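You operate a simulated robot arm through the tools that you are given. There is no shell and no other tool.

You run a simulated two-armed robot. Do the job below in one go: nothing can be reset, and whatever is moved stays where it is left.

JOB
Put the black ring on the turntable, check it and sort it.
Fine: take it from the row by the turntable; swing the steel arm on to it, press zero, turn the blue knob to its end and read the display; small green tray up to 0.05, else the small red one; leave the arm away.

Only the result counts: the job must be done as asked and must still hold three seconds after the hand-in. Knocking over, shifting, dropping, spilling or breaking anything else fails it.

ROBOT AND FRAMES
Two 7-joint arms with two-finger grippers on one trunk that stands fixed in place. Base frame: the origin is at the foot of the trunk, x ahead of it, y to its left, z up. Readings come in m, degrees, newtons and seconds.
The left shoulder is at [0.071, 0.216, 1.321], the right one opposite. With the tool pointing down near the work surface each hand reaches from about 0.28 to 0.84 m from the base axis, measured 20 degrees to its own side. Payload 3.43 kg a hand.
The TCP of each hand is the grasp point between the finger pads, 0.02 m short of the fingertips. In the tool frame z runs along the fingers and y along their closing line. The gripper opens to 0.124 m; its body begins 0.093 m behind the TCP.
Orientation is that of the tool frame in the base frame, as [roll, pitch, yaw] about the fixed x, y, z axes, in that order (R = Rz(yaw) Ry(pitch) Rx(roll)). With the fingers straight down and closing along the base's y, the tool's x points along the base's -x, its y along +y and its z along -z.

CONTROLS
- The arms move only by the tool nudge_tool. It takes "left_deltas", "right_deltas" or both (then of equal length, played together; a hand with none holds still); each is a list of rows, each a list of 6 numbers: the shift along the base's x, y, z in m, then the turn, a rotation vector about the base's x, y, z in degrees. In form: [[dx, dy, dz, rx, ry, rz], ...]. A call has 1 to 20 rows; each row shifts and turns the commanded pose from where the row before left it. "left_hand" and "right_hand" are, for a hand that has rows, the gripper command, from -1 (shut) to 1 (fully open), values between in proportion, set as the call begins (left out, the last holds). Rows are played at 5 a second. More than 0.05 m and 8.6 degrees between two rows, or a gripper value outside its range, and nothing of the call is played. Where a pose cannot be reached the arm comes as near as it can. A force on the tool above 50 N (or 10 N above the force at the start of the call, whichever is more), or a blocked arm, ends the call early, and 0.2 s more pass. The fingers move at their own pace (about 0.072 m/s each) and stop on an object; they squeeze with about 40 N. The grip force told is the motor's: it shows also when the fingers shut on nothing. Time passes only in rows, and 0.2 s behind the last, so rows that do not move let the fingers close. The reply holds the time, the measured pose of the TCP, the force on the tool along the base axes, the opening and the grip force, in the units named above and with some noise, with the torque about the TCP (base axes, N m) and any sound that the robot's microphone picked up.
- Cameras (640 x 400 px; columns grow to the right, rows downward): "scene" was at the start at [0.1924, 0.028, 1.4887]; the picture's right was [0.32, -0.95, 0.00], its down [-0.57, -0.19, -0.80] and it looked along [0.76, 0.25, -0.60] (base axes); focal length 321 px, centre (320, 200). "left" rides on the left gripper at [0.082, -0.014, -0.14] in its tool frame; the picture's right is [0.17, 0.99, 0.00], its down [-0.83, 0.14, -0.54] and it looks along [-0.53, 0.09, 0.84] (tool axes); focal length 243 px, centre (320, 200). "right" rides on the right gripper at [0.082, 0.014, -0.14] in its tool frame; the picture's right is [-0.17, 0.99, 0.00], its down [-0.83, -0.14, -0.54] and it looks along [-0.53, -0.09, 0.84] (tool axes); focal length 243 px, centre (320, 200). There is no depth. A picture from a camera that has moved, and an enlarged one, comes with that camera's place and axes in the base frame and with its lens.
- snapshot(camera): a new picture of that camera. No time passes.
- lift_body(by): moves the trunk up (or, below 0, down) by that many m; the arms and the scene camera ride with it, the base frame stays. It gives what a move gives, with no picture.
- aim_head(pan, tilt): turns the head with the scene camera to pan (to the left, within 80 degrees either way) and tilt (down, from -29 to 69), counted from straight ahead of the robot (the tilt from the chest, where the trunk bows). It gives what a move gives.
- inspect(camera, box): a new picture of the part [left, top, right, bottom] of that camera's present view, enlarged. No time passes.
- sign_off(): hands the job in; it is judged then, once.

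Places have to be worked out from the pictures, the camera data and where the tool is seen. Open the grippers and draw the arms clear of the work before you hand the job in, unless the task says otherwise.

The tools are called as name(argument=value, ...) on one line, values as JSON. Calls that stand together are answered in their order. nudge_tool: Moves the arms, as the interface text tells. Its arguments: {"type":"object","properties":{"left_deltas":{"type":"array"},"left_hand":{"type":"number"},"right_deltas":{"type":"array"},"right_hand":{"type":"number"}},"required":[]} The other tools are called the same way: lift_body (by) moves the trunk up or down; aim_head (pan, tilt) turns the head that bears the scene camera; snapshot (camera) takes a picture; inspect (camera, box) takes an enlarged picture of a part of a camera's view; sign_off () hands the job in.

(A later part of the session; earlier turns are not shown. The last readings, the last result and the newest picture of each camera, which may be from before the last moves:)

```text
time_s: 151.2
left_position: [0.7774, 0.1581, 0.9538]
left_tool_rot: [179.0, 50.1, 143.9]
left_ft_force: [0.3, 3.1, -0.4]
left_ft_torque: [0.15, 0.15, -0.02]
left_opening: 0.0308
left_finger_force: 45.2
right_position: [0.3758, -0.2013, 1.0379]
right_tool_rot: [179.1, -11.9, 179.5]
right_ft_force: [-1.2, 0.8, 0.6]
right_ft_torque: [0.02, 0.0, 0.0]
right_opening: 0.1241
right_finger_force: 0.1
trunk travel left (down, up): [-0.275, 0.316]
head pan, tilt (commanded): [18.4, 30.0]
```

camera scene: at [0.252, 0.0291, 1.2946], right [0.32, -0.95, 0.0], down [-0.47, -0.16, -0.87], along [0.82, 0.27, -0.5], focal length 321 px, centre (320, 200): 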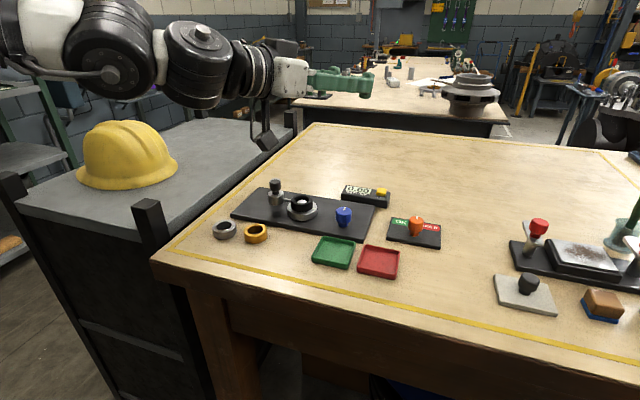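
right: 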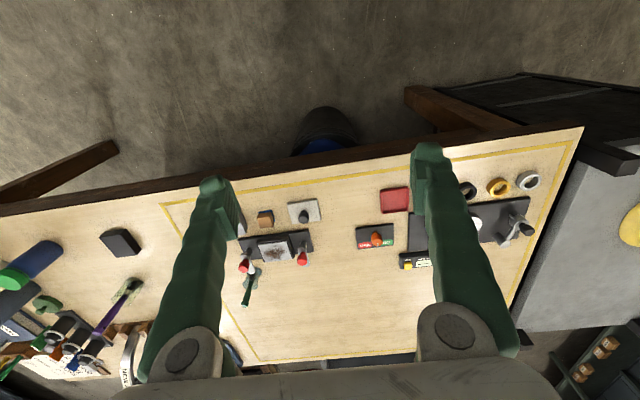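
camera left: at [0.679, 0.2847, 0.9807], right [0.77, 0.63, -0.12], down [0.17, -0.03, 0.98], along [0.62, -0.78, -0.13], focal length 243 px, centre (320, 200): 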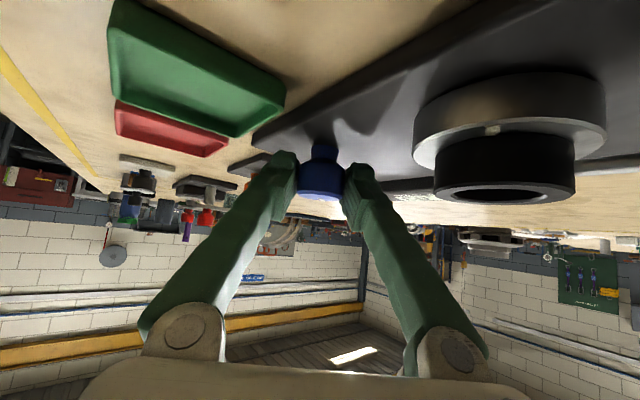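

Now the grip is centred (0.0306) and the knob turns with no resisting torque — so it is not at its end. I continue this stroke.

nudge_tool(left_deltas=[[0, 0, 0, 0, 0, -4], [0, 0, 0, 0, 0, -4], [0, 0, 0, 0, 0, -4], [0, 0, 0, 0, 0, 0]])

nudge_tool(left_deltas=[[0.0005, 0.0005, 0, 0, 0, -4], [0.0005, 0, 0, 0, 0, -4], [0.0005, 0, 0, 0, 0, -4], [0, 0, 0, 0, 0, 0]])

inspect(camera="scene", box=[270, 165, 410, 245])

```text
time_s: 152.2
left_position: [0.7761, 0.1575, 0.9538]
left_tool_rot: [179.0, 50.2, 132.0]
left_ft_force: [3.1, 7.3, 1.8]
left_ft_torque: [0.07, 0.07, 0.23]
left_opening: 0.0307
left_finger_force: 44.6
right_position: [0.3753, -0.201, 1.0375]
right_tool_rot: [179.4, -11.8, 179.5]
right_ft_force: [0.6, 0.5, 0.3]
right_ft_torque: [0.01, 0.0, -0.03]
right_opening: 0.1241
right_finger_force: 0.0
trunk travel left (down, up): [-0.275, 0.316]
head pan, tilt (commanded): [18.4, 30.0]
```

```text
time_s: 153.2
left_position: [0.7794, 0.1577, 0.9531]
left_tool_rot: [179.0, 50.1, 119.9]
left_ft_force: [5.6, 5.7, -0.1]
left_ft_torque: [-0.01, -0.01, 0.01]
left_opening: 0.0304
left_finger_force: 45.0
right_position: [0.3755, -0.2024, 1.0387]
right_tool_rot: [179.3, -11.9, 179.6]
right_ft_force: [-0.3, 0.4, -0.1]
right_ft_torque: [0.02, 0.01, -0.02]
right_opening: 0.124
right_finger_force: 0.0
trunk travel left (down, up): [-0.275, 0.316]
head pan, tilt (commanded): [18.4, 30.0]
```

```text
4.57 times, centred on (340, 205) of scene
camera zoom: at [0.2524, 0.0298, 1.2946], right [0.32, -0.95, 0.0], down [-0.47, -0.16, -0.87], along [0.82, 0.27, -0.5], focal length 1468 px, centre (229, 177)
```

zoom: 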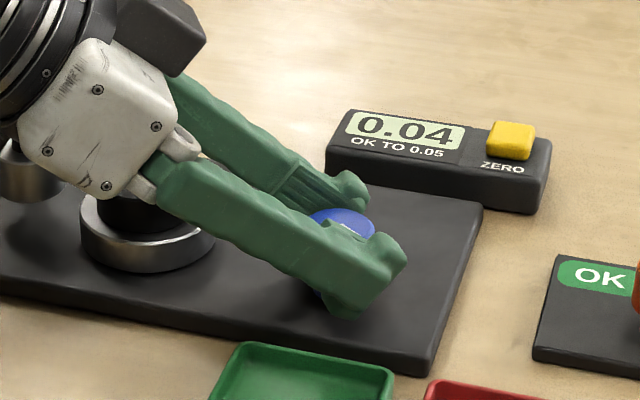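

Torque rose to 0.23 Nm midway and then fell — a stop followed by a slip, perhaps. I release, lift the hand clear and check the tick.

nudge_tool(left_deltas=[[0, 0, 0, 0, 0, 0], [0, 0, 0, 0, 0, 0], [0, 0, 0.02, 0, 0, 0], [0, 0, 0.03, 0, 0, 6], [-0.01, 0.01, 0.03, 0, 0, 7], [-0.02, 0.02, 0.03, 0, 0, 7]], left_hand=-0.1)

inspect(camera="scene", box=[330, 195, 370, 230])

inspect(camera="scene", box=[290, 185, 330, 225])

```text
time_s: 154.6
left_position: [0.7473, 0.1864, 1.0651]
left_tool_rot: [179.0, 50.0, 139.9]
left_ft_force: [0.1, -0.2, 0.4]
left_ft_torque: [0.01, 0.01, -0.01]
left_opening: 0.0558
left_finger_force: 0.1
right_position: [0.3726, -0.2013, 1.0385]
right_tool_rot: [179.2, -11.8, 179.5]
right_ft_force: [-0.1, 0.8, 0.6]
right_ft_torque: [-0.01, -0.03, -0.01]
right_opening: 0.1241
right_finger_force: 0.1
trunk travel left (down, up): [-0.275, 0.316]
head pan, tilt (commanded): [18.4, 30.0]
```

```text
11.43 times, centred on (350, 212) of scene
camera zoom: at [0.2498, 0.0291, 1.2952], right [0.32, -0.95, 0.0], down [-0.47, -0.16, -0.87], along [0.82, 0.27, -0.5], focal length 3670 px, centre (-23, 57)
```

zoom: 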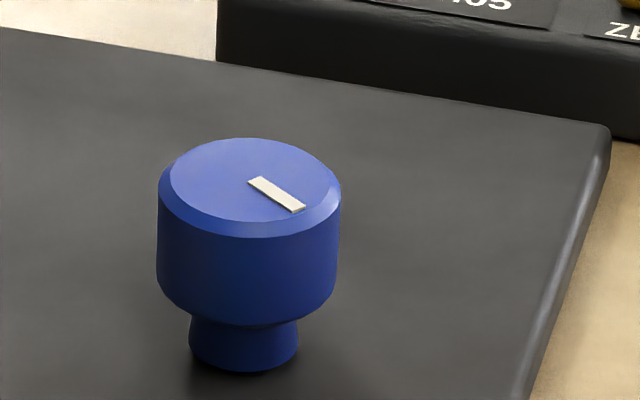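

```text
10.00 times, centred on (310, 205) of scene
camera zoom: at [0.2498, 0.0291, 1.2952], right [0.32, -0.95, 0.0], down [-0.47, -0.16, -0.87], along [0.82, 0.27, -0.5], focal length 3212 px, centre (420, 150)
```

zoom: 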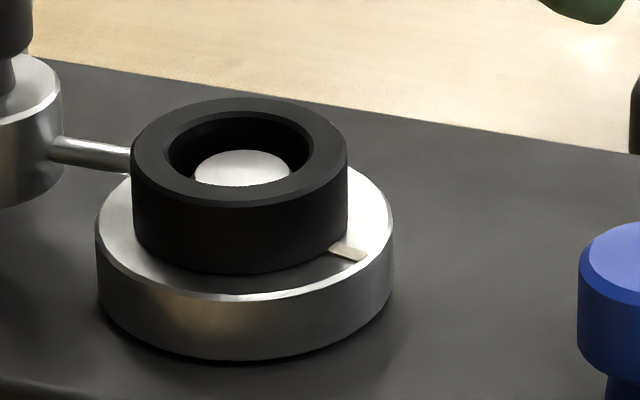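

The tick and turntable mark are exactly where they were before, so this is definitely the end stop; the display reads 0.04, which is within 0.05 → green tray. Next I swing the arm away: I move over its handle at a clear height with the hand turned to yaw ≈175 and 40° tilt.

nudge_tool(left_deltas=[[0, 0.01, 0.005, 0, 0, 7], [0.005, 0.02, 0, 0, 0, 7], [0.01, 0.022, 0, 0, 0, 7], [0.01, 0.022, 0, 0, 0, 7], [0.01, 0.022, 0, 0, 0, 7], [0.01, 0.022, 0, 0.44, 4.98, 0], [0, 0, 0, 0.44, 4.98, 0]])

inspect(camera="scene", box=[230, 100, 410, 230])

inspect(camera="left", box=[220, 40, 420, 190])

```text
time_s: 156.2
left_position: [0.7938, 0.3053, 1.0677]
left_tool_rot: [179.0, 40.0, 175.0]
left_ft_force: [-0.3, 0.0, 0.1]
left_ft_torque: [0.0, 0.02, 0.01]
left_opening: 0.0559
left_finger_force: 0.1
right_position: [0.3762, -0.203, 1.038]
right_tool_rot: [179.2, -11.9, 179.5]
right_ft_force: [0.3, 0.2, 0.9]
right_ft_torque: [0.03, -0.01, 0.01]
right_opening: 0.124
right_finger_force: 0.0
trunk travel left (down, up): [-0.275, 0.316]
head pan, tilt (commanded): [18.4, 30.0]
```

```text
3.08 times, centred on (320, 165) of scene
camera zoom: at [0.2524, 0.0287, 1.2946], right [0.32, -0.95, 0.0], down [-0.47, -0.16, -0.87], along [0.82, 0.27, -0.5], focal length 988 px, centre (320, 308)
```

zoom: 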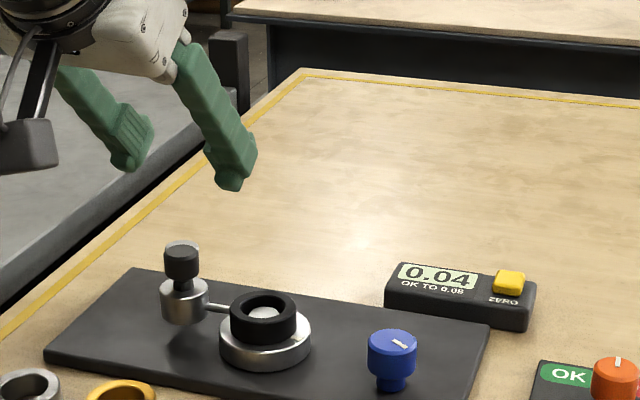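

```text
2.67 times, centred on (320, 115) of left
camera zoom: at [0.6403, 0.3035, 1.1226], right [-0.05, 0.99, -0.09], down [0.3, 0.11, 0.95], along [0.95, 0.02, -0.3], focal length 647 px, centre (320, 427)
```

zoom: 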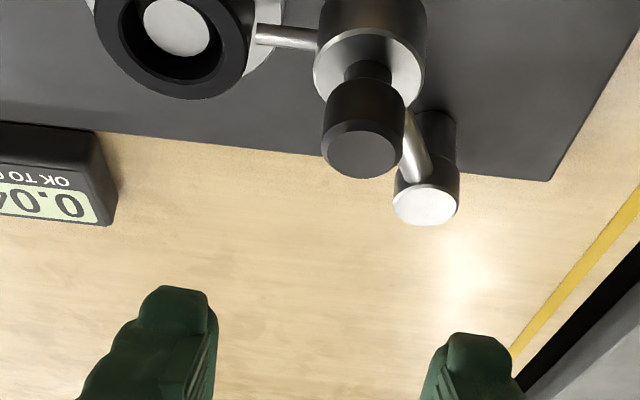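

The handle top is centred under the hand within 2–3 mm. I descend around it with open fingers to z≈0.990 (tips stay above the ring's top).

nudge_tool(left_deltas=[[-0.002, 0.002, -0.025, 0, 0, 0], [0, 0, -0.025, 0, 0, 0], [0, 0, -0.02, 0, 0, 0], [0, 0, -0.007, 0, 0, 0], [0, 0, 0, 0, 0, 0]])

inspect(camera="left", box=[220, 90, 420, 240])

inspect(camera="scene", box=[250, 140, 350, 220])

```text
time_s: 157.4
left_position: [0.7915, 0.3086, 0.9918]
left_tool_rot: [179.1, 40.1, 174.9]
left_ft_force: [-0.5, -0.3, -1.1]
left_ft_torque: [0.01, 0.0, -0.03]
left_opening: 0.0555
left_finger_force: 0.0
right_position: [0.3747, -0.2032, 1.0375]
right_tool_rot: [179.1, -12.0, 179.6]
right_ft_force: [0.6, 0.6, 0.3]
right_ft_torque: [0.0, -0.01, -0.04]
right_opening: 0.1237
right_finger_force: 0.0
trunk travel left (down, up): [-0.275, 0.316]
head pan, tilt (commanded): [18.4, 30.0]
```

```text
2.67 times, centred on (320, 165) of left
camera zoom: at [0.6379, 0.3059, 1.0453], right [-0.05, 0.99, -0.09], down [0.3, 0.1, 0.95], along [0.95, 0.02, -0.3], focal length 647 px, centre (320, 293)
```

zoom: 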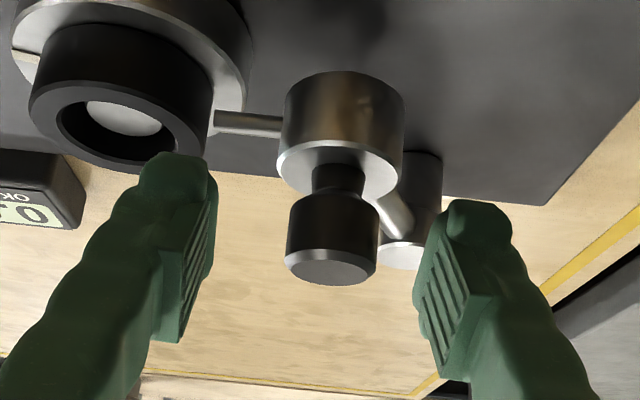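

```text
5.00 times, centred on (300, 180) of scene
camera zoom: at [0.2516, 0.0292, 1.2948], right [0.32, -0.95, 0.0], down [-0.47, -0.16, -0.87], along [0.82, 0.27, -0.5], focal length 1606 px, centre (420, 300)
```

zoom: 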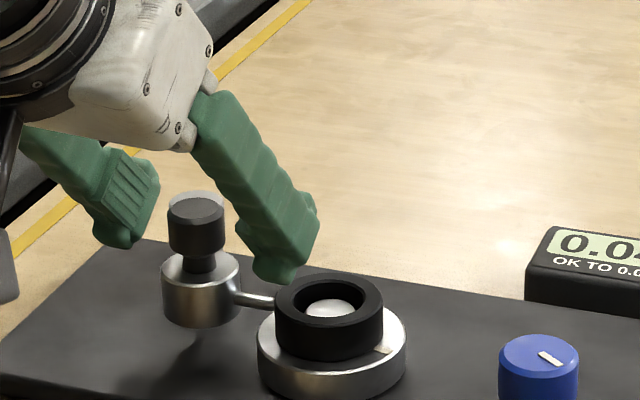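

Fingers straddle the handle with no contact. I narrow to the loose cage and swing the arm back out along its arc.

nudge_tool(left_deltas=[[0, 0, 0, 0, 0, 0], [0, 0, 0, 0, 0, 0], [0, 0, 0, 0, 0, 0]], left_hand=-0.5)

nudge_tool(left_deltas=[[-0.002, 0.0043, 0, 0, 0, -1], [-0.0017, 0.0045, 0, 0, 0, -1], [-0.0013, 0.0045, 0, 0, 0, -1], [-0.0011, 0.0047, 0, 0, 0, -1], [0, 0, 0, 0, 0, 0]])

inspect(camera="left", box=[220, 90, 420, 240])

inspect(camera="scene", box=[250, 140, 350, 220])

```text
time_s: 158.2
left_position: [0.7904, 0.3076, 0.9911]
left_tool_rot: [179.0, 40.1, 175.0]
left_ft_force: [0.0, -0.8, -0.4]
left_ft_torque: [-0.02, 0.0, -0.02]
left_opening: 0.0312
left_finger_force: 0.1
right_position: [0.3748, -0.2016, 1.0382]
right_tool_rot: [179.2, -12.0, 179.5]
right_ft_force: [0.0, 0.0, 0.2]
right_ft_torque: [0.0, -0.02, 0.02]
right_opening: 0.1239
right_finger_force: 0.1
trunk travel left (down, up): [-0.275, 0.316]
head pan, tilt (commanded): [18.4, 30.0]
```

```text
time_s: 159.4
left_position: [0.7847, 0.3249, 0.9909]
left_tool_rot: [179.0, 40.0, 170.9]
left_ft_force: [0.9, 0.1, 0.0]
left_ft_torque: [0.0, -0.02, -0.03]
left_opening: 0.0308
left_finger_force: 0.0
right_position: [0.3752, -0.2018, 1.038]
right_tool_rot: [179.2, -11.9, 179.4]
right_ft_force: [-0.1, 0.2, 0.5]
right_ft_torque: [-0.01, 0.01, 0.03]
right_opening: 0.124
right_finger_force: 0.2
trunk travel left (down, up): [-0.275, 0.316]
head pan, tilt (commanded): [18.4, 30.0]
```

```text
2.67 times, centred on (320, 165) of left
camera zoom: at [0.632, 0.3347, 1.0455], right [0.02, 1.0, -0.09], down [0.3, 0.08, 0.95], along [0.95, -0.05, -0.3], focal length 647 px, centre (320, 293)
```

zoom: 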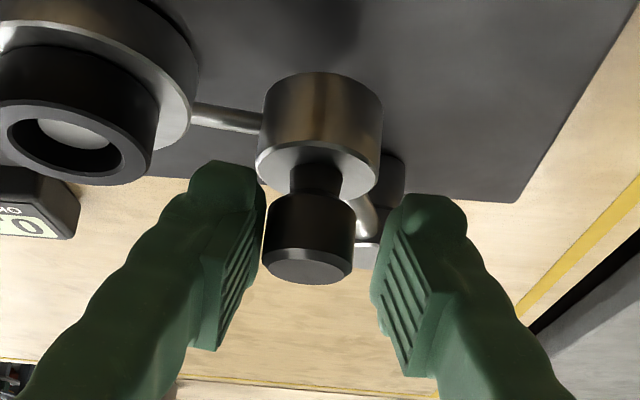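

```text
5.00 times, centred on (300, 180) of scene
camera zoom: at [0.2518, 0.029, 1.2947], right [0.32, -0.95, 0.0], down [-0.47, -0.16, -0.87], along [0.82, 0.27, -0.5], focal length 1606 px, centre (420, 300)
```

zoom: 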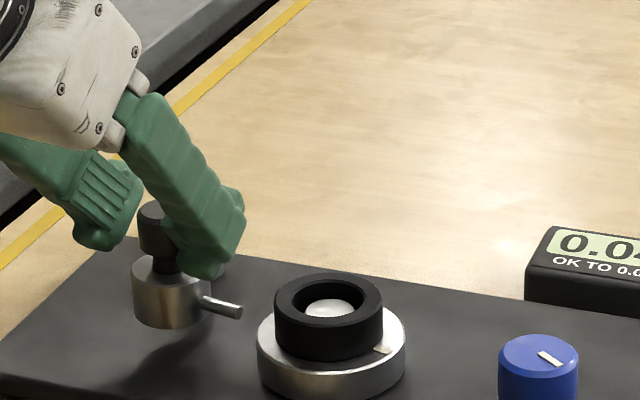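

The arm is swinging out with the finger; the stylus is clear of the ring and the ring is untouched. I continue the arc to its parked position.

nudge_tool(left_deltas=[[-0.0007, 0.0047, 0, 0, 0, -1.5], [-0.0003, 0.0047, 0, 0, 0, -1.5], [-0.0001, 0.0048, 0, 0, 0, -1.5], [0.0003, 0.0047, 0, 0, 0, -1.5], [0.0006, 0.0048, 0, 0, 0, -1.5], [0, 0, 0, 0, 0, 0]])

nudge_tool(left_deltas=[[0.001, 0.0046, 0, 0, 0, -1.5], [0.0013, 0.0046, 0, 0, 0, -1.5], [0, 0, 0, 0, 0, 0]])

inspect(camera="left", box=[220, 90, 420, 240])

inspect(camera="scene", box=[240, 140, 350, 220])

```text
time_s: 160.8
left_position: [0.7845, 0.3494, 0.9916]
left_tool_rot: [179.0, 40.2, 163.4]
left_ft_force: [-0.3, -0.2, -0.1]
left_ft_torque: [0.01, 0.01, -0.04]
left_opening: 0.0306
left_finger_force: 0.1
right_position: [0.3754, -0.201, 1.0389]
right_tool_rot: [179.2, -11.9, 179.5]
right_ft_force: [0.0, -0.3, 0.7]
right_ft_torque: [-0.02, 0.02, -0.03]
right_opening: 0.1242
right_finger_force: 0.1
trunk travel left (down, up): [-0.275, 0.316]
head pan, tilt (commanded): [18.4, 30.0]
```

```text
time_s: 161.6
left_position: [0.7876, 0.3586, 0.9918]
left_tool_rot: [179.0, 40.0, 160.5]
left_ft_force: [-0.2, 0.5, 0.7]
left_ft_torque: [0.02, -0.01, -0.01]
left_opening: 0.0312
left_finger_force: 0.3
right_position: [0.3744, -0.2015, 1.0385]
right_tool_rot: [179.2, -11.8, 179.5]
right_ft_force: [-0.3, -0.4, -0.8]
right_ft_torque: [-0.01, -0.01, -0.03]
right_opening: 0.1241
right_finger_force: 0.1
trunk travel left (down, up): [-0.275, 0.316]
head pan, tilt (commanded): [18.4, 30.0]
```

```text
2.67 times, centred on (320, 165) of left
camera zoom: at [0.6381, 0.3949, 1.046], right [0.2, 0.98, -0.09], down [0.31, 0.03, 0.95], along [0.93, -0.22, -0.3], focal length 647 px, centre (320, 293)
```

zoom: 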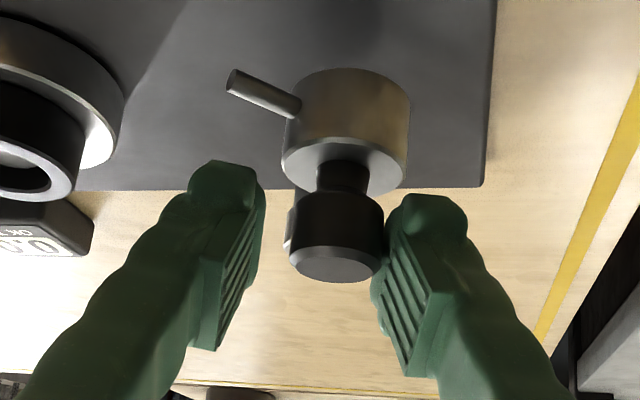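

```text
5.00 times, centred on (295, 180) of scene
camera zoom: at [0.2517, 0.0291, 1.2947], right [0.32, -0.95, 0.0], down [-0.47, -0.16, -0.87], along [0.82, 0.27, -0.5], focal length 1606 px, centre (445, 300)
```

zoom: 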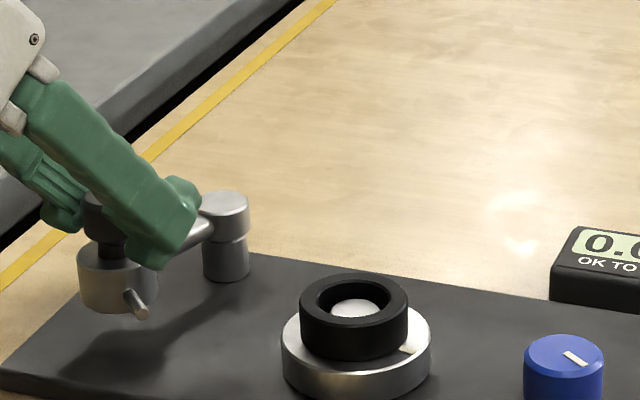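

The arm is back at its parked position. I open the fingers and lift straight up, then check everything including the display.

nudge_tool(left_deltas=[[0, 0, 0, 0, 0, 0], [0, 0, 0, 0, 0, 0], [0, 0, 0.015, 0, 0, 0], [0, 0, 0.025, 0, 0, 0], [0, 0, 0.03, 0, 0, 0]], left_hand=-0.1)

inspect(camera="scene", box=[230, 130, 410, 260])

```text
time_s: 162.8
left_position: [0.7865, 0.3572, 1.0626]
left_tool_rot: [178.9, 40.1, 160.4]
left_ft_force: [-0.4, -0.2, -0.4]
left_ft_torque: [0.0, -0.01, 0.05]
left_opening: 0.0558
left_finger_force: 0.1
right_position: [0.3741, -0.2029, 1.0386]
right_tool_rot: [179.2, -11.9, 179.5]
right_ft_force: [0.9, 0.1, 0.5]
right_ft_torque: [0.03, -0.01, 0.02]
right_opening: 0.1239
right_finger_force: 0.1
trunk travel left (down, up): [-0.275, 0.316]
head pan, tilt (commanded): [18.4, 30.0]
```

```text
3.08 times, centred on (320, 195) of scene
camera zoom: at [0.2511, 0.0286, 1.2949], right [0.32, -0.95, 0.0], down [-0.47, -0.16, -0.87], along [0.82, 0.27, -0.5], focal length 988 px, centre (320, 215)
```

zoom: 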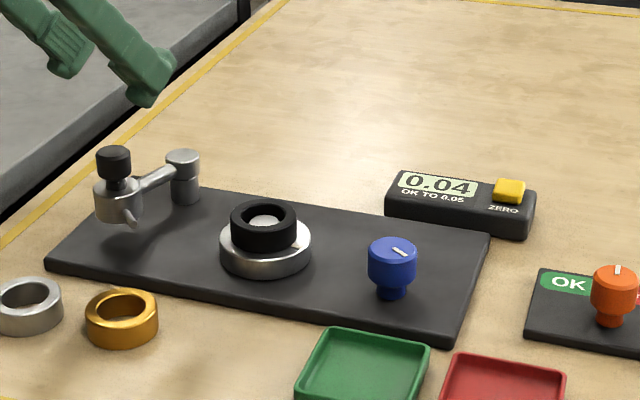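

Display still holds 0.04, arm parked, ring seated. Now I pick the ring: move above it with yaw 148, 40° tilt and fingers open 5.6 cm.

nudge_tool(left_deltas=[[0.0017, -0.021, 0, 0, 0, -2.5], [0.0017, -0.021, 0, 0, 0, -2.5], [0.0017, -0.021, 0, 0, 0, -2.5], [0.0017, -0.021, 0, 0, 0, -2.5], [0.0017, -0.021, -0.01, 0, 0, -2.4], [0, 0, -0.015, 0, 0, 0]])

inspect(camera="left", box=[240, 50, 400, 200])

inspect(camera="scene", box=[270, 130, 370, 230])

```text
time_s: 164.2
left_position: [0.7953, 0.2533, 1.0365]
left_tool_rot: [179.1, 40.1, 148.0]
left_ft_force: [0.7, -0.3, -0.5]
left_ft_torque: [0.0, -0.01, -0.02]
left_opening: 0.056
left_finger_force: 0.1
right_position: [0.3747, -0.2017, 1.0375]
right_tool_rot: [179.1, -12.0, 179.5]
right_ft_force: [0.5, -0.4, -0.9]
right_ft_torque: [-0.01, 0.0, -0.02]
right_opening: 0.1242
right_finger_force: 0.0
trunk travel left (down, up): [-0.275, 0.316]
head pan, tilt (commanded): [18.4, 30.0]
```

```text
2.67 times, centred on (320, 125) of left
camera zoom: at [0.6578, 0.3216, 1.0904], right [0.41, 0.91, -0.09], down [0.31, -0.04, 0.95], along [0.86, -0.41, -0.3], focal length 647 px, centre (320, 400)
```

zoom: 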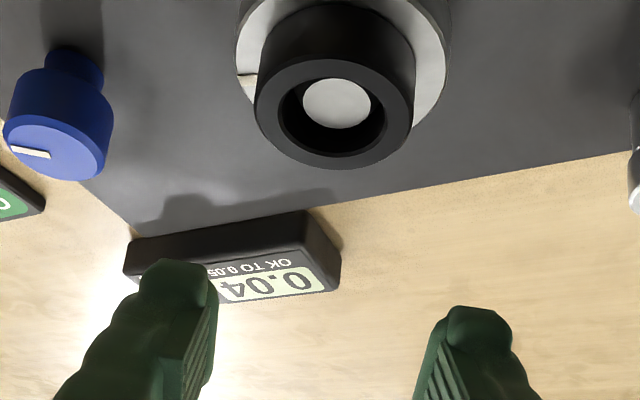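

```text
4.00 times, centred on (320, 180) of scene
camera zoom: at [0.2518, 0.0296, 1.2947], right [0.32, -0.95, 0.0], down [-0.47, -0.16, -0.87], along [0.82, 0.27, -0.5], focal length 1285 px, centre (320, 280)
```

zoom: 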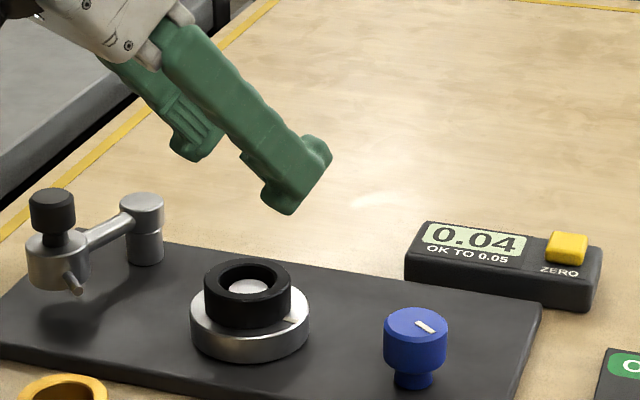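

The ring centre is about 6 mm to the −closing side. I shift accordingly and descend in stages around the ring.

nudge_tool(left_deltas=[[-0.0032, -0.0051, -0.01, 0, 0, 0], [0, 0, -0.02, 0, 0, 0], [0, 0, -0.02, 0, 0, 0], [0, 0, -0.008, 0, 0, 0], [0, 0, 0, 0, 0, 0]])

inspect(camera="left", box=[230, 100, 410, 235])

inspect(camera="scene", box=[270, 160, 350, 220])

```text
time_s: 165.4
left_position: [0.7917, 0.2483, 0.9775]
left_tool_rot: [178.9, 40.2, 148.1]
left_ft_force: [0.1, -0.5, 0.2]
left_ft_torque: [0.01, -0.05, 0.01]
left_opening: 0.0556
left_finger_force: 0.0
right_position: [0.3759, -0.2017, 1.0377]
right_tool_rot: [179.2, -11.9, 179.5]
right_ft_force: [-0.6, -0.1, 0.4]
right_ft_torque: [0.0, 0.03, -0.01]
right_opening: 0.1239
right_finger_force: 0.2
trunk travel left (down, up): [-0.275, 0.316]
head pan, tilt (commanded): [18.4, 30.0]
```

```text
2.96 times, centred on (320, 168) of left
camera zoom: at [0.6541, 0.3157, 1.0324], right [0.41, 0.91, -0.09], down [0.31, -0.04, 0.95], along [0.86, -0.41, -0.3], focal length 719 px, centre (320, 296)
```

zoom: 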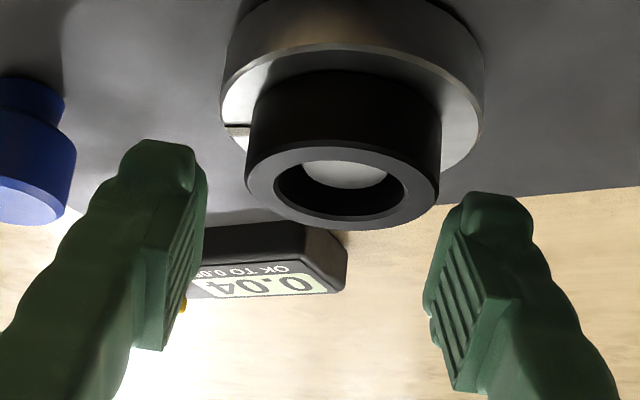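

```text
6.67 times, centred on (310, 190) of scene
camera zoom: at [0.2517, 0.0291, 1.2948], right [0.32, -0.95, 0.0], down [-0.47, -0.16, -0.87], along [0.82, 0.27, -0.5], focal length 2141 px, centre (387, 267)
```

zoom: 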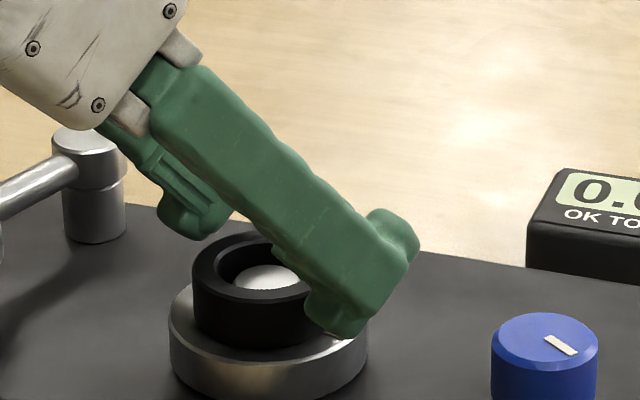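

The ring is 2–3 mm off the mid-plane and slightly ahead. I correct by +4.8 mm in x and go down to the grasp height.

nudge_tool(left_deltas=[[0.0048, 0.0001, 0, 0, 0, 0], [0, 0, -0.004, 0, 0, 0], [0, 0, -0.004, 0, 0, 0], [0, 0, 0, 0, 0, 0]])

inspect(camera="left", box=[230, 100, 410, 235])

inspect(camera="scene", box=[270, 160, 350, 220])

```text
time_s: 166.4
left_position: [0.7981, 0.2471, 0.9713]
left_tool_rot: [179.0, 40.2, 148.2]
left_ft_force: [-0.8, 0.6, -0.5]
left_ft_torque: [0.02, 0.03, 0.01]
left_opening: 0.0561
left_finger_force: 0.0
right_position: [0.3751, -0.2024, 1.038]
right_tool_rot: [179.3, -11.9, 179.5]
right_ft_force: [0.8, -0.5, 0.5]
right_ft_torque: [0.0, -0.01, 0.03]
right_opening: 0.1238
right_finger_force: 0.0
trunk travel left (down, up): [-0.275, 0.316]
head pan, tilt (commanded): [18.4, 30.0]
```

```text
2.96 times, centred on (320, 168) of left
camera zoom: at [0.6591, 0.3161, 1.0245], right [0.41, 0.91, -0.09], down [0.31, -0.04, 0.95], along [0.86, -0.41, -0.3], focal length 719 px, centre (320, 296)
```

zoom: 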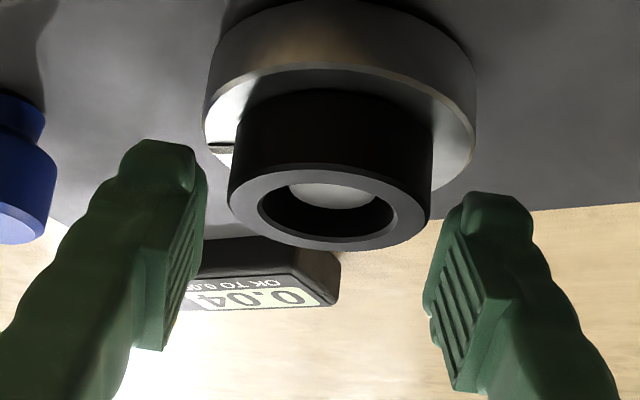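

```text
6.67 times, centred on (310, 190) of scene
camera zoom: at [0.2516, 0.0291, 1.2948], right [0.32, -0.95, 0.0], down [-0.47, -0.16, -0.87], along [0.82, 0.27, -0.5], focal length 2141 px, centre (387, 267)
```

zoom: 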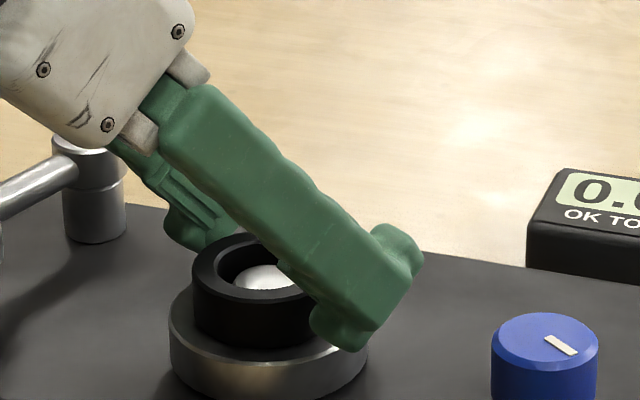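

Well centred now, with the tips about 7 mm above the disc. I close on the ring.

nudge_tool(left_deltas=[[0, 0, 0, 0, 0, 0], [0, 0, 0, 0, 0, 0], [0, 0, 0, 0, 0, 0]], left_hand=-1)

inspect(camera="left", box=[230, 100, 410, 235])

```text
time_s: 167.2
left_position: [0.7974, 0.2487, 0.969]
left_tool_rot: [179.0, 40.2, 148.2]
left_ft_force: [0.2, 0.0, 0.4]
left_ft_torque: [0.05, 0.0, 0.0]
left_opening: 0.0428
left_finger_force: 40.3
right_position: [0.3751, -0.2015, 1.038]
right_tool_rot: [179.2, -11.9, 179.6]
right_ft_force: [-0.3, 0.2, -0.5]
right_ft_torque: [-0.03, 0.0, 0.03]
right_opening: 0.124
right_finger_force: 0.1
trunk travel left (down, up): [-0.275, 0.316]
head pan, tilt (commanded): [18.4, 30.0]
```

```text
2.96 times, centred on (320, 168) of left
camera zoom: at [0.6592, 0.3162, 1.0245], right [0.41, 0.91, -0.09], down [0.31, -0.04, 0.95], along [0.86, -0.41, -0.3], focal length 719 px, centre (320, 296)
```

zoom: 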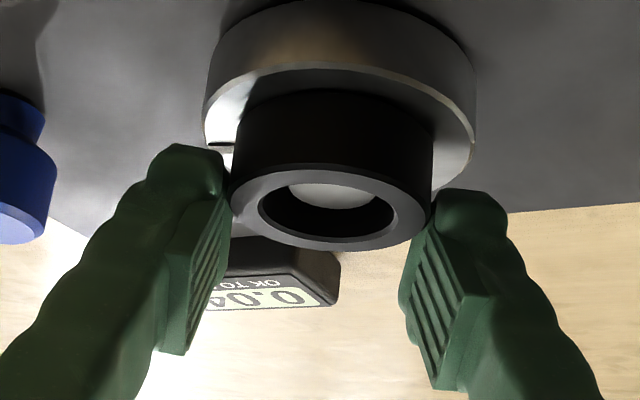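

Gripped (40 N, opening 0.043). I lift slowly and check that the ring comes along level.

nudge_tool(left_deltas=[[0, 0, 0.004, 0, 0, 0], [0, 0, 0.004, 0, 0, 0], [0, 0, 0.004, 0, 0, 0], [0, 0, 0, 0, 0, 0]])

inspect(camera="left", box=[230, 100, 410, 235])

inspect(camera="scene", box=[270, 160, 350, 220])

```text
time_s: 168.2
left_position: [0.7962, 0.2478, 0.9818]
left_tool_rot: [179.1, 39.9, 148.1]
left_ft_force: [-0.2, 0.0, -1.2]
left_ft_torque: [0.02, -0.02, 0.02]
left_opening: 0.043
left_finger_force: 40.4
right_position: [0.3749, -0.203, 1.0374]
right_tool_rot: [179.3, -12.0, 179.5]
right_ft_force: [0.3, 0.6, 0.4]
right_ft_torque: [0.01, 0.01, 0.0]
right_opening: 0.1239
right_finger_force: 0.1
trunk travel left (down, up): [-0.275, 0.316]
head pan, tilt (commanded): [18.4, 30.0]
```

```text
2.96 times, centred on (320, 168) of left
camera zoom: at [0.6595, 0.3162, 1.0367], right [0.41, 0.91, -0.09], down [0.31, -0.04, 0.95], along [0.86, -0.41, -0.3], focal length 719 px, centre (320, 296)
```

zoom: 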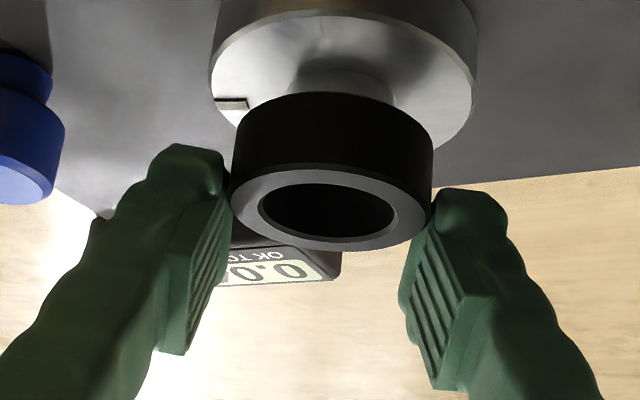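

```text
6.67 times, centred on (310, 190) of scene
camera zoom: at [0.2519, 0.0292, 1.2947], right [0.32, -0.95, 0.0], down [-0.47, -0.16, -0.87], along [0.82, 0.27, -0.5], focal length 2141 px, centre (387, 267)
```

zoom: 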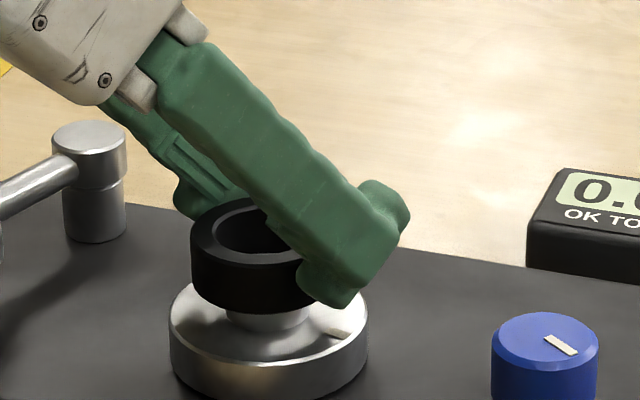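

The ring is held level and free of the hub. I lift to z≈1.02 and carry it toward the green tray (centre about (0.7055, 0.152)).

nudge_tool(left_deltas=[[0, 0, 0.015, 0, 0, 0], [0, 0, 0.02, 0, 0, 0], [-0.0153, -0.0164, 0.003, 0, 0, 0], [-0.0153, -0.0164, 0, 0, 0, 0], [-0.0153, -0.0164, 0, 0, 0, 0], [-0.0153, -0.0164, 0, 0, 0, 0], [-0.0153, -0.0164, 0, 0, 0, 0], [-0.0153, -0.0164, 0, 0, 0, 0], [0, 0, 0, 0, 0, 0]])

snapshot(camera="left")

inspect(camera="scene", box=[260, 140, 420, 280])

```text
time_s: 170.2
left_position: [0.705, 0.1493, 1.02]
left_tool_rot: [179.1, 40.1, 148.1]
left_ft_force: [0.5, 0.4, -1.7]
left_ft_torque: [-0.03, -0.02, 0.0]
left_opening: 0.0427
left_finger_force: 39.9
right_position: [0.3759, -0.2013, 1.0386]
right_tool_rot: [179.3, -11.9, 179.5]
right_ft_force: [0.0, 0.6, -1.0]
right_ft_torque: [0.0, -0.01, 0.05]
right_opening: 0.1238
right_finger_force: 0.0
trunk travel left (down, up): [-0.275, 0.316]
head pan, tilt (commanded): [18.4, 30.0]
```

```text
taken
camera left: at [0.5668, 0.2176, 1.0746], right [0.41, 0.91, -0.09], down [0.31, -0.04, 0.95], along [0.86, -0.41, -0.3], focal length 243 px, centre (320, 200)
```

left: 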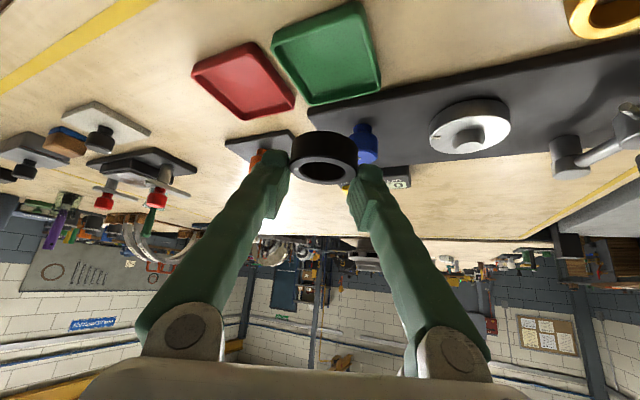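

```text
2.86 times, centred on (340, 210) of scene
camera zoom: at [0.2519, 0.0294, 1.2947], right [0.32, -0.95, 0.0], down [-0.47, -0.16, -0.87], along [0.82, 0.27, -0.5], focal length 918 px, centre (263, 171)
```

zoom: 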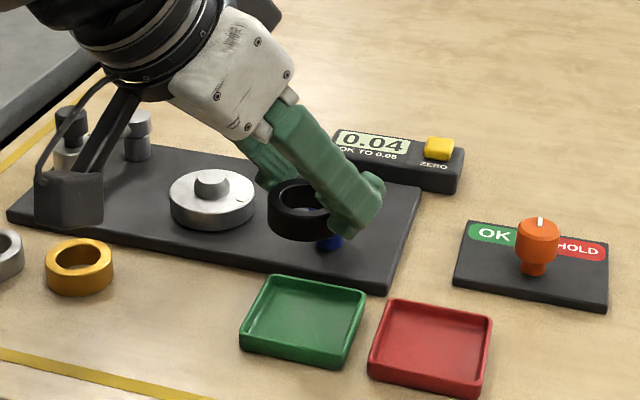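

The ring is above the green tray's centre by both cameras. I lower it to just above the rim and inspect the clearances.

nudge_tool(left_deltas=[[0, 0, -0.02, 0, 0, 0], [0, 0, -0.02, 0, 0, 0], [0, 0, -0.02, 0, 0, 0], [0, 0, -0.005, 0, 0, 0], [0, 0, 0, 0, 0, 0]])

inspect(camera="left", box=[220, 90, 420, 240])

inspect(camera="scene", box=[310, 185, 400, 265])

```text
time_s: 171.4
left_position: [0.7058, 0.1493, 0.9543]
left_tool_rot: [179.0, 40.1, 148.1]
left_ft_force: [0.6, 0.0, -1.2]
left_ft_torque: [-0.02, -0.01, -0.02]
left_opening: 0.0429
left_finger_force: 39.6
right_position: [0.3746, -0.2025, 1.0376]
right_tool_rot: [179.2, -11.9, 179.5]
right_ft_force: [0.7, -0.8, 0.6]
right_ft_torque: [0.0, 0.0, -0.02]
right_opening: 0.124
right_finger_force: 0.0
trunk travel left (down, up): [-0.275, 0.316]
head pan, tilt (commanded): [18.4, 30.0]
```

```text
2.67 times, centred on (320, 165) of left
camera zoom: at [0.5676, 0.2177, 1.0094], right [0.41, 0.91, -0.09], down [0.31, -0.04, 0.95], along [0.86, -0.41, -0.3], focal length 647 px, centre (320, 293)
```

zoom: 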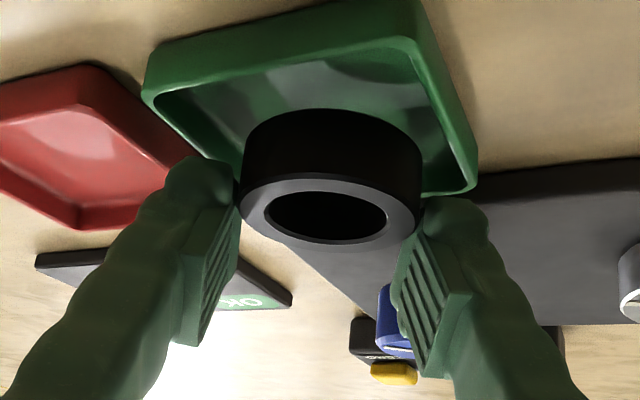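

```text
5.00 times, centred on (355, 225) of scene
camera zoom: at [0.2518, 0.0291, 1.2947], right [0.32, -0.95, 0.0], down [-0.47, -0.16, -0.87], along [0.82, 0.27, -0.5], focal length 1606 px, centre (145, 75)
```

zoom: 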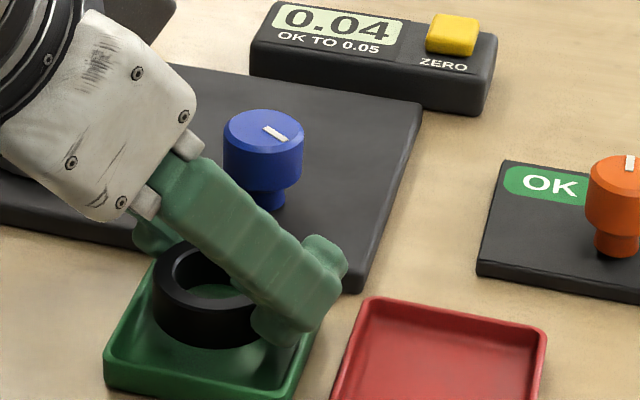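

The ring is centred over the tray (0.705, 0.153). I lower another 6 mm, keeping the fingertips just above the rim, and check the force.

nudge_tool(left_deltas=[[0, -0.0005, -0.003, 0, 0, 0], [0, -0.0005, -0.003, 0, 0, 0], [0, 0, 0, 0, 0, 0]])

inspect(camera="scene", box=[310, 195, 380, 265])

inspect(camera="left", box=[220, 90, 420, 240])

```text
time_s: 172.2
left_position: [0.7054, 0.1493, 0.9504]
left_tool_rot: [179.1, 40.1, 148.1]
left_ft_force: [-0.4, 0.0, 0.3]
left_ft_torque: [0.0, 0.03, -0.03]
left_opening: 0.043
left_finger_force: 39.7
right_position: [0.3748, -0.2017, 1.0393]
right_tool_rot: [179.2, -11.9, 179.6]
right_ft_force: [-0.9, 0.5, 0.0]
right_ft_torque: [-0.02, 0.01, -0.02]
right_opening: 0.1241
right_finger_force: 0.2
trunk travel left (down, up): [-0.275, 0.316]
head pan, tilt (commanded): [18.4, 30.0]
```

```text
5.71 times, centred on (345, 230) of scene
camera zoom: at [0.2517, 0.0291, 1.2947], right [0.32, -0.95, 0.0], down [-0.47, -0.16, -0.87], along [0.82, 0.27, -0.5], focal length 1835 px, centre (177, 29)
```

zoom: 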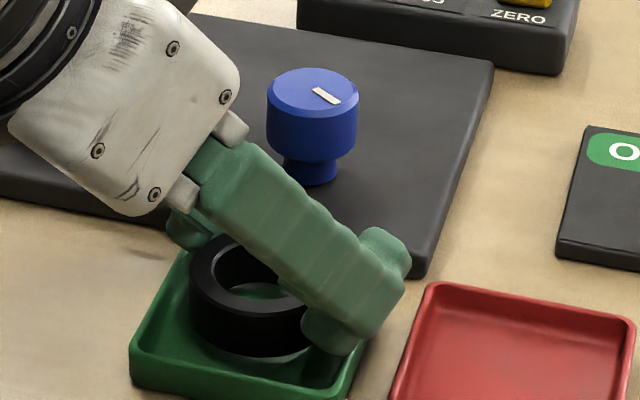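

```text
2.67 times, centred on (320, 165) of left
camera zoom: at [0.5675, 0.2165, 1.0036], right [0.41, 0.91, -0.09], down [0.31, -0.04, 0.95], along [0.86, -0.41, -0.3], focal length 647 px, centre (320, 293)
```

zoom: 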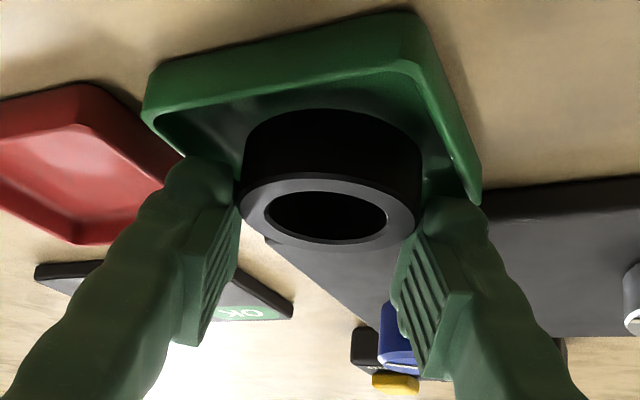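

No contact; the ring's bottom is about 6–8 mm above the tray floor. I lower 2 mm more and open the fingers a little to let it settle.

nudge_tool(left_deltas=[[0, 0, -0.001, 0, 0, 0], [0, 0, -0.001, 0, 0, 0], [0, 0, 0, 0, 0, 0]])

nudge_tool(left_deltas=[[0, 0, 0, 0, 0, 0], [0, 0, 0, 0, 0, 0], [0, 0, 0, 0, 0, 0]], left_hand=-0.15)

inspect(camera="scene", box=[310, 195, 380, 265])

inspect(camera="left", box=[220, 90, 420, 240])

```text
time_s: 173.0
left_position: [0.7044, 0.149, 0.9476]
left_tool_rot: [179.0, 40.1, 148.1]
left_ft_force: [0.2, 0.7, -1.5]
left_ft_torque: [0.0, 0.01, 0.0]
left_opening: 0.0427
left_finger_force: 39.9
right_position: [0.3755, -0.2026, 1.0379]
right_tool_rot: [179.2, -11.9, 179.4]
right_ft_force: [0.1, -0.5, -0.5]
right_ft_torque: [-0.04, -0.02, -0.02]
right_opening: 0.124
right_finger_force: 0.1
trunk travel left (down, up): [-0.275, 0.316]
head pan, tilt (commanded): [18.4, 30.0]
```

```text
time_s: 173.8
left_position: [0.7054, 0.1478, 0.949]
left_tool_rot: [179.0, 40.2, 148.1]
left_ft_force: [-0.4, 0.3, 1.7]
left_ft_torque: [-0.07, 0.03, 0.03]
left_opening: 0.0521
left_finger_force: 0.1
right_position: [0.3762, -0.2025, 1.0374]
right_tool_rot: [179.2, -11.9, 179.5]
right_ft_force: [-0.4, -0.2, -0.4]
right_ft_torque: [0.0, -0.02, -0.02]
right_opening: 0.1239
right_finger_force: 0.2
trunk travel left (down, up): [-0.275, 0.316]
head pan, tilt (commanded): [18.4, 30.0]
```

```text
5.71 times, centred on (345, 230) of scene
camera zoom: at [0.2515, 0.0292, 1.2948], right [0.32, -0.95, 0.0], down [-0.47, -0.16, -0.87], along [0.82, 0.27, -0.5], focal length 1835 px, centre (177, 29)
```

zoom: 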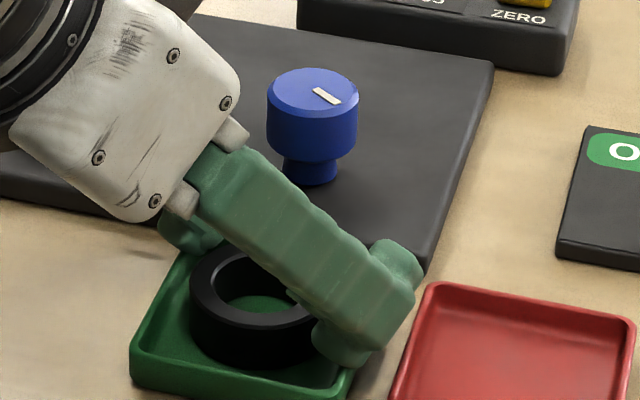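

```text
2.67 times, centred on (320, 165) of left
camera zoom: at [0.5673, 0.2164, 1.0017], right [0.41, 0.91, -0.09], down [0.31, -0.04, 0.95], along [0.86, -0.41, -0.3], focal length 647 px, centre (320, 293)
```

zoom: 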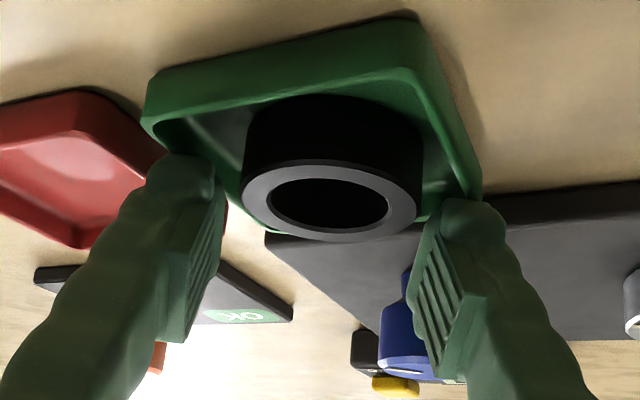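

The ring has settled in the green tray. I lift the hand straight up and away and check.

nudge_tool(left_deltas=[[0, 0, 0.005, 0, 0, 0], [0, 0, 0.015, 0, 0, 0], [0, 0, 0.025, 0, 0, 0], [0, 0, 0.03, 0, 0, 0], [-0.01, 0.01, 0.03, 0, 0, 0]])

inspect(camera="scene", box=[240, 140, 440, 280])

inspect(camera="scene", box=[300, 210, 370, 270])

```text
time_s: 175.0
left_position: [0.6937, 0.1592, 1.0519]
left_tool_rot: [178.9, 40.1, 148.0]
left_ft_force: [-0.1, 0.6, 0.1]
left_ft_torque: [-0.01, -0.02, 0.01]
left_opening: 0.0529
left_finger_force: 0.0
right_position: [0.3751, -0.2017, 1.0379]
right_tool_rot: [179.2, -11.9, 179.5]
right_ft_force: [-0.2, 0.6, 0.9]
right_ft_torque: [-0.02, 0.03, -0.02]
right_opening: 0.1239
right_finger_force: 0.1
trunk travel left (down, up): [-0.275, 0.316]
head pan, tilt (commanded): [18.4, 30.0]
```

```text
2.86 times, centred on (340, 210) of scene
camera zoom: at [0.2502, 0.0293, 1.2951], right [0.32, -0.95, 0.0], down [-0.47, -0.16, -0.87], along [0.82, 0.27, -0.5], focal length 918 px, centre (263, 171)
```

zoom: 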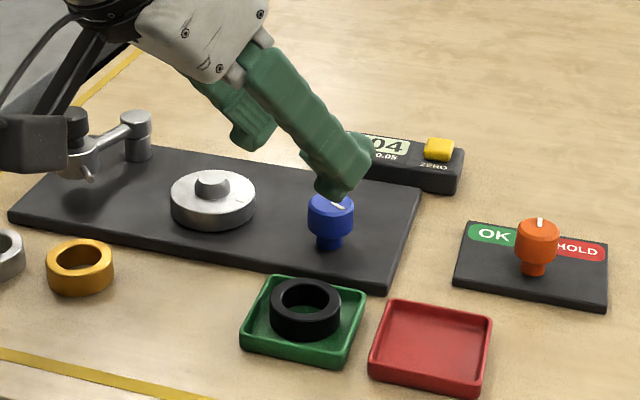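

```text
6.67 times, centred on (335, 240) of scene
camera zoom: at [0.2502, 0.0293, 1.2951], right [0.32, -0.95, 0.0], down [-0.47, -0.16, -0.87], along [0.82, 0.27, -0.5], focal length 2141 px, centre (220, -67)
```

zoom: 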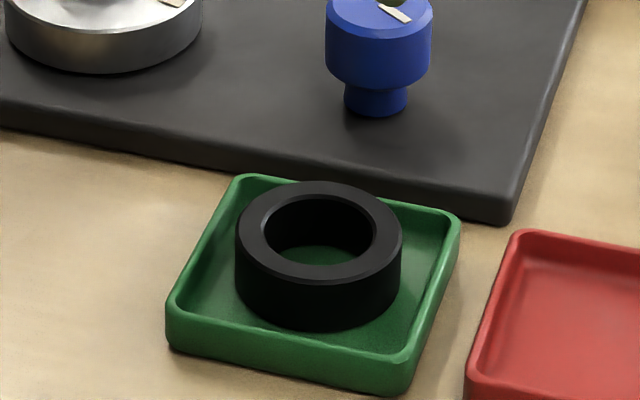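

The ring lies flat inside the green tray and nothing else moved. I draw the left arm back and up, clear of the work, with the gripper open.

nudge_tool(left_deltas=[[-0.01, 0.01, 0.03, 0, 0, 0], [-0.02, 0.02, 0.025, 0, 0, 0], [-0.03, 0.02, 0.015, 0, 0, 0], [-0.03, 0.02, 0.01, 0, 0, 0], [-0.03, 0.02, 0.01, 0, 0, 0], [-0.03, 0.02, 0.01, 0, 0, 0]])

nudge_tool(left_deltas=[[0, 0, 0, 0, 0, 0], [0, 0, 0, 0, 0, 0], [0, 0, 0, 0, 0, 0], [0, 0, 0, 0, 0, 0]], left_hand=1)

snapshot(camera="scene")

inspect(camera="scene", box=[220, 150, 460, 300])

```text
time_s: 176.4
left_position: [0.5441, 0.2675, 1.1535]
left_tool_rot: [178.9, 40.1, 148.1]
left_ft_force: [0.7, 0.5, 0.3]
left_ft_torque: [0.01, -0.01, 0.02]
left_opening: 0.0524
left_finger_force: 0.0
right_position: [0.3734, -0.2017, 1.0389]
right_tool_rot: [179.3, -11.9, 179.4]
right_ft_force: [-0.3, -0.2, -0.2]
right_ft_torque: [-0.02, 0.0, -0.04]
right_opening: 0.124
right_finger_force: 0.1
trunk travel left (down, up): [-0.275, 0.316]
head pan, tilt (commanded): [18.4, 30.0]
```

```text
time_s: 177.4
left_position: [0.5445, 0.2678, 1.1526]
left_tool_rot: [179.0, 40.1, 148.1]
left_ft_force: [-0.8, -0.4, 0.0]
left_ft_torque: [0.02, -0.03, -0.05]
left_opening: 0.1239
left_finger_force: 0.0
right_position: [0.3744, -0.202, 1.0384]
right_tool_rot: [179.1, -11.9, 179.5]
right_ft_force: [0.5, 0.0, 0.3]
right_ft_torque: [0.02, 0.0, -0.04]
right_opening: 0.1239
right_finger_force: 0.0
trunk travel left (down, up): [-0.275, 0.316]
head pan, tilt (commanded): [18.4, 30.0]
```

```text
taken
camera scene: at [0.2515, 0.0292, 1.2948], right [0.32, -0.95, 0.0], down [-0.47, -0.16, -0.87], along [0.82, 0.27, -0.5], focal length 321 px, centre (320, 200)
```

scene: 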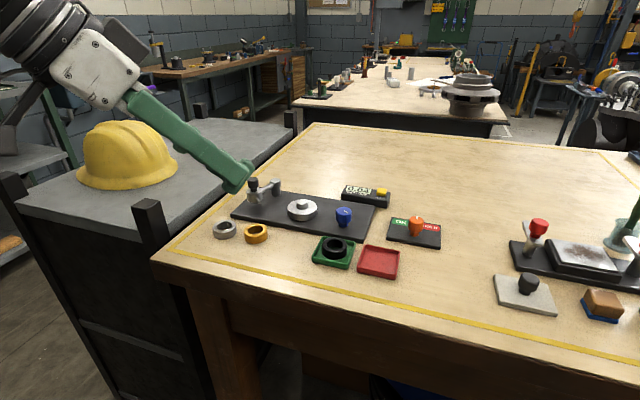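

```text
2.67 times, centred on (340, 225) of scene
camera zoom: at [0.2515, 0.0292, 1.2948], right [0.32, -0.95, 0.0], down [-0.47, -0.16, -0.87], along [0.82, 0.27, -0.5], focal length 856 px, centre (267, 133)
```

zoom: 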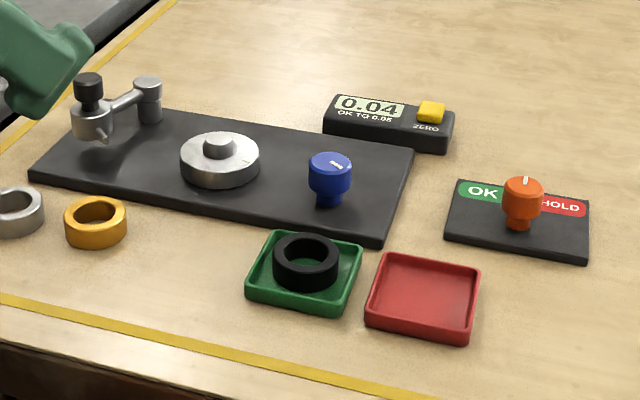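

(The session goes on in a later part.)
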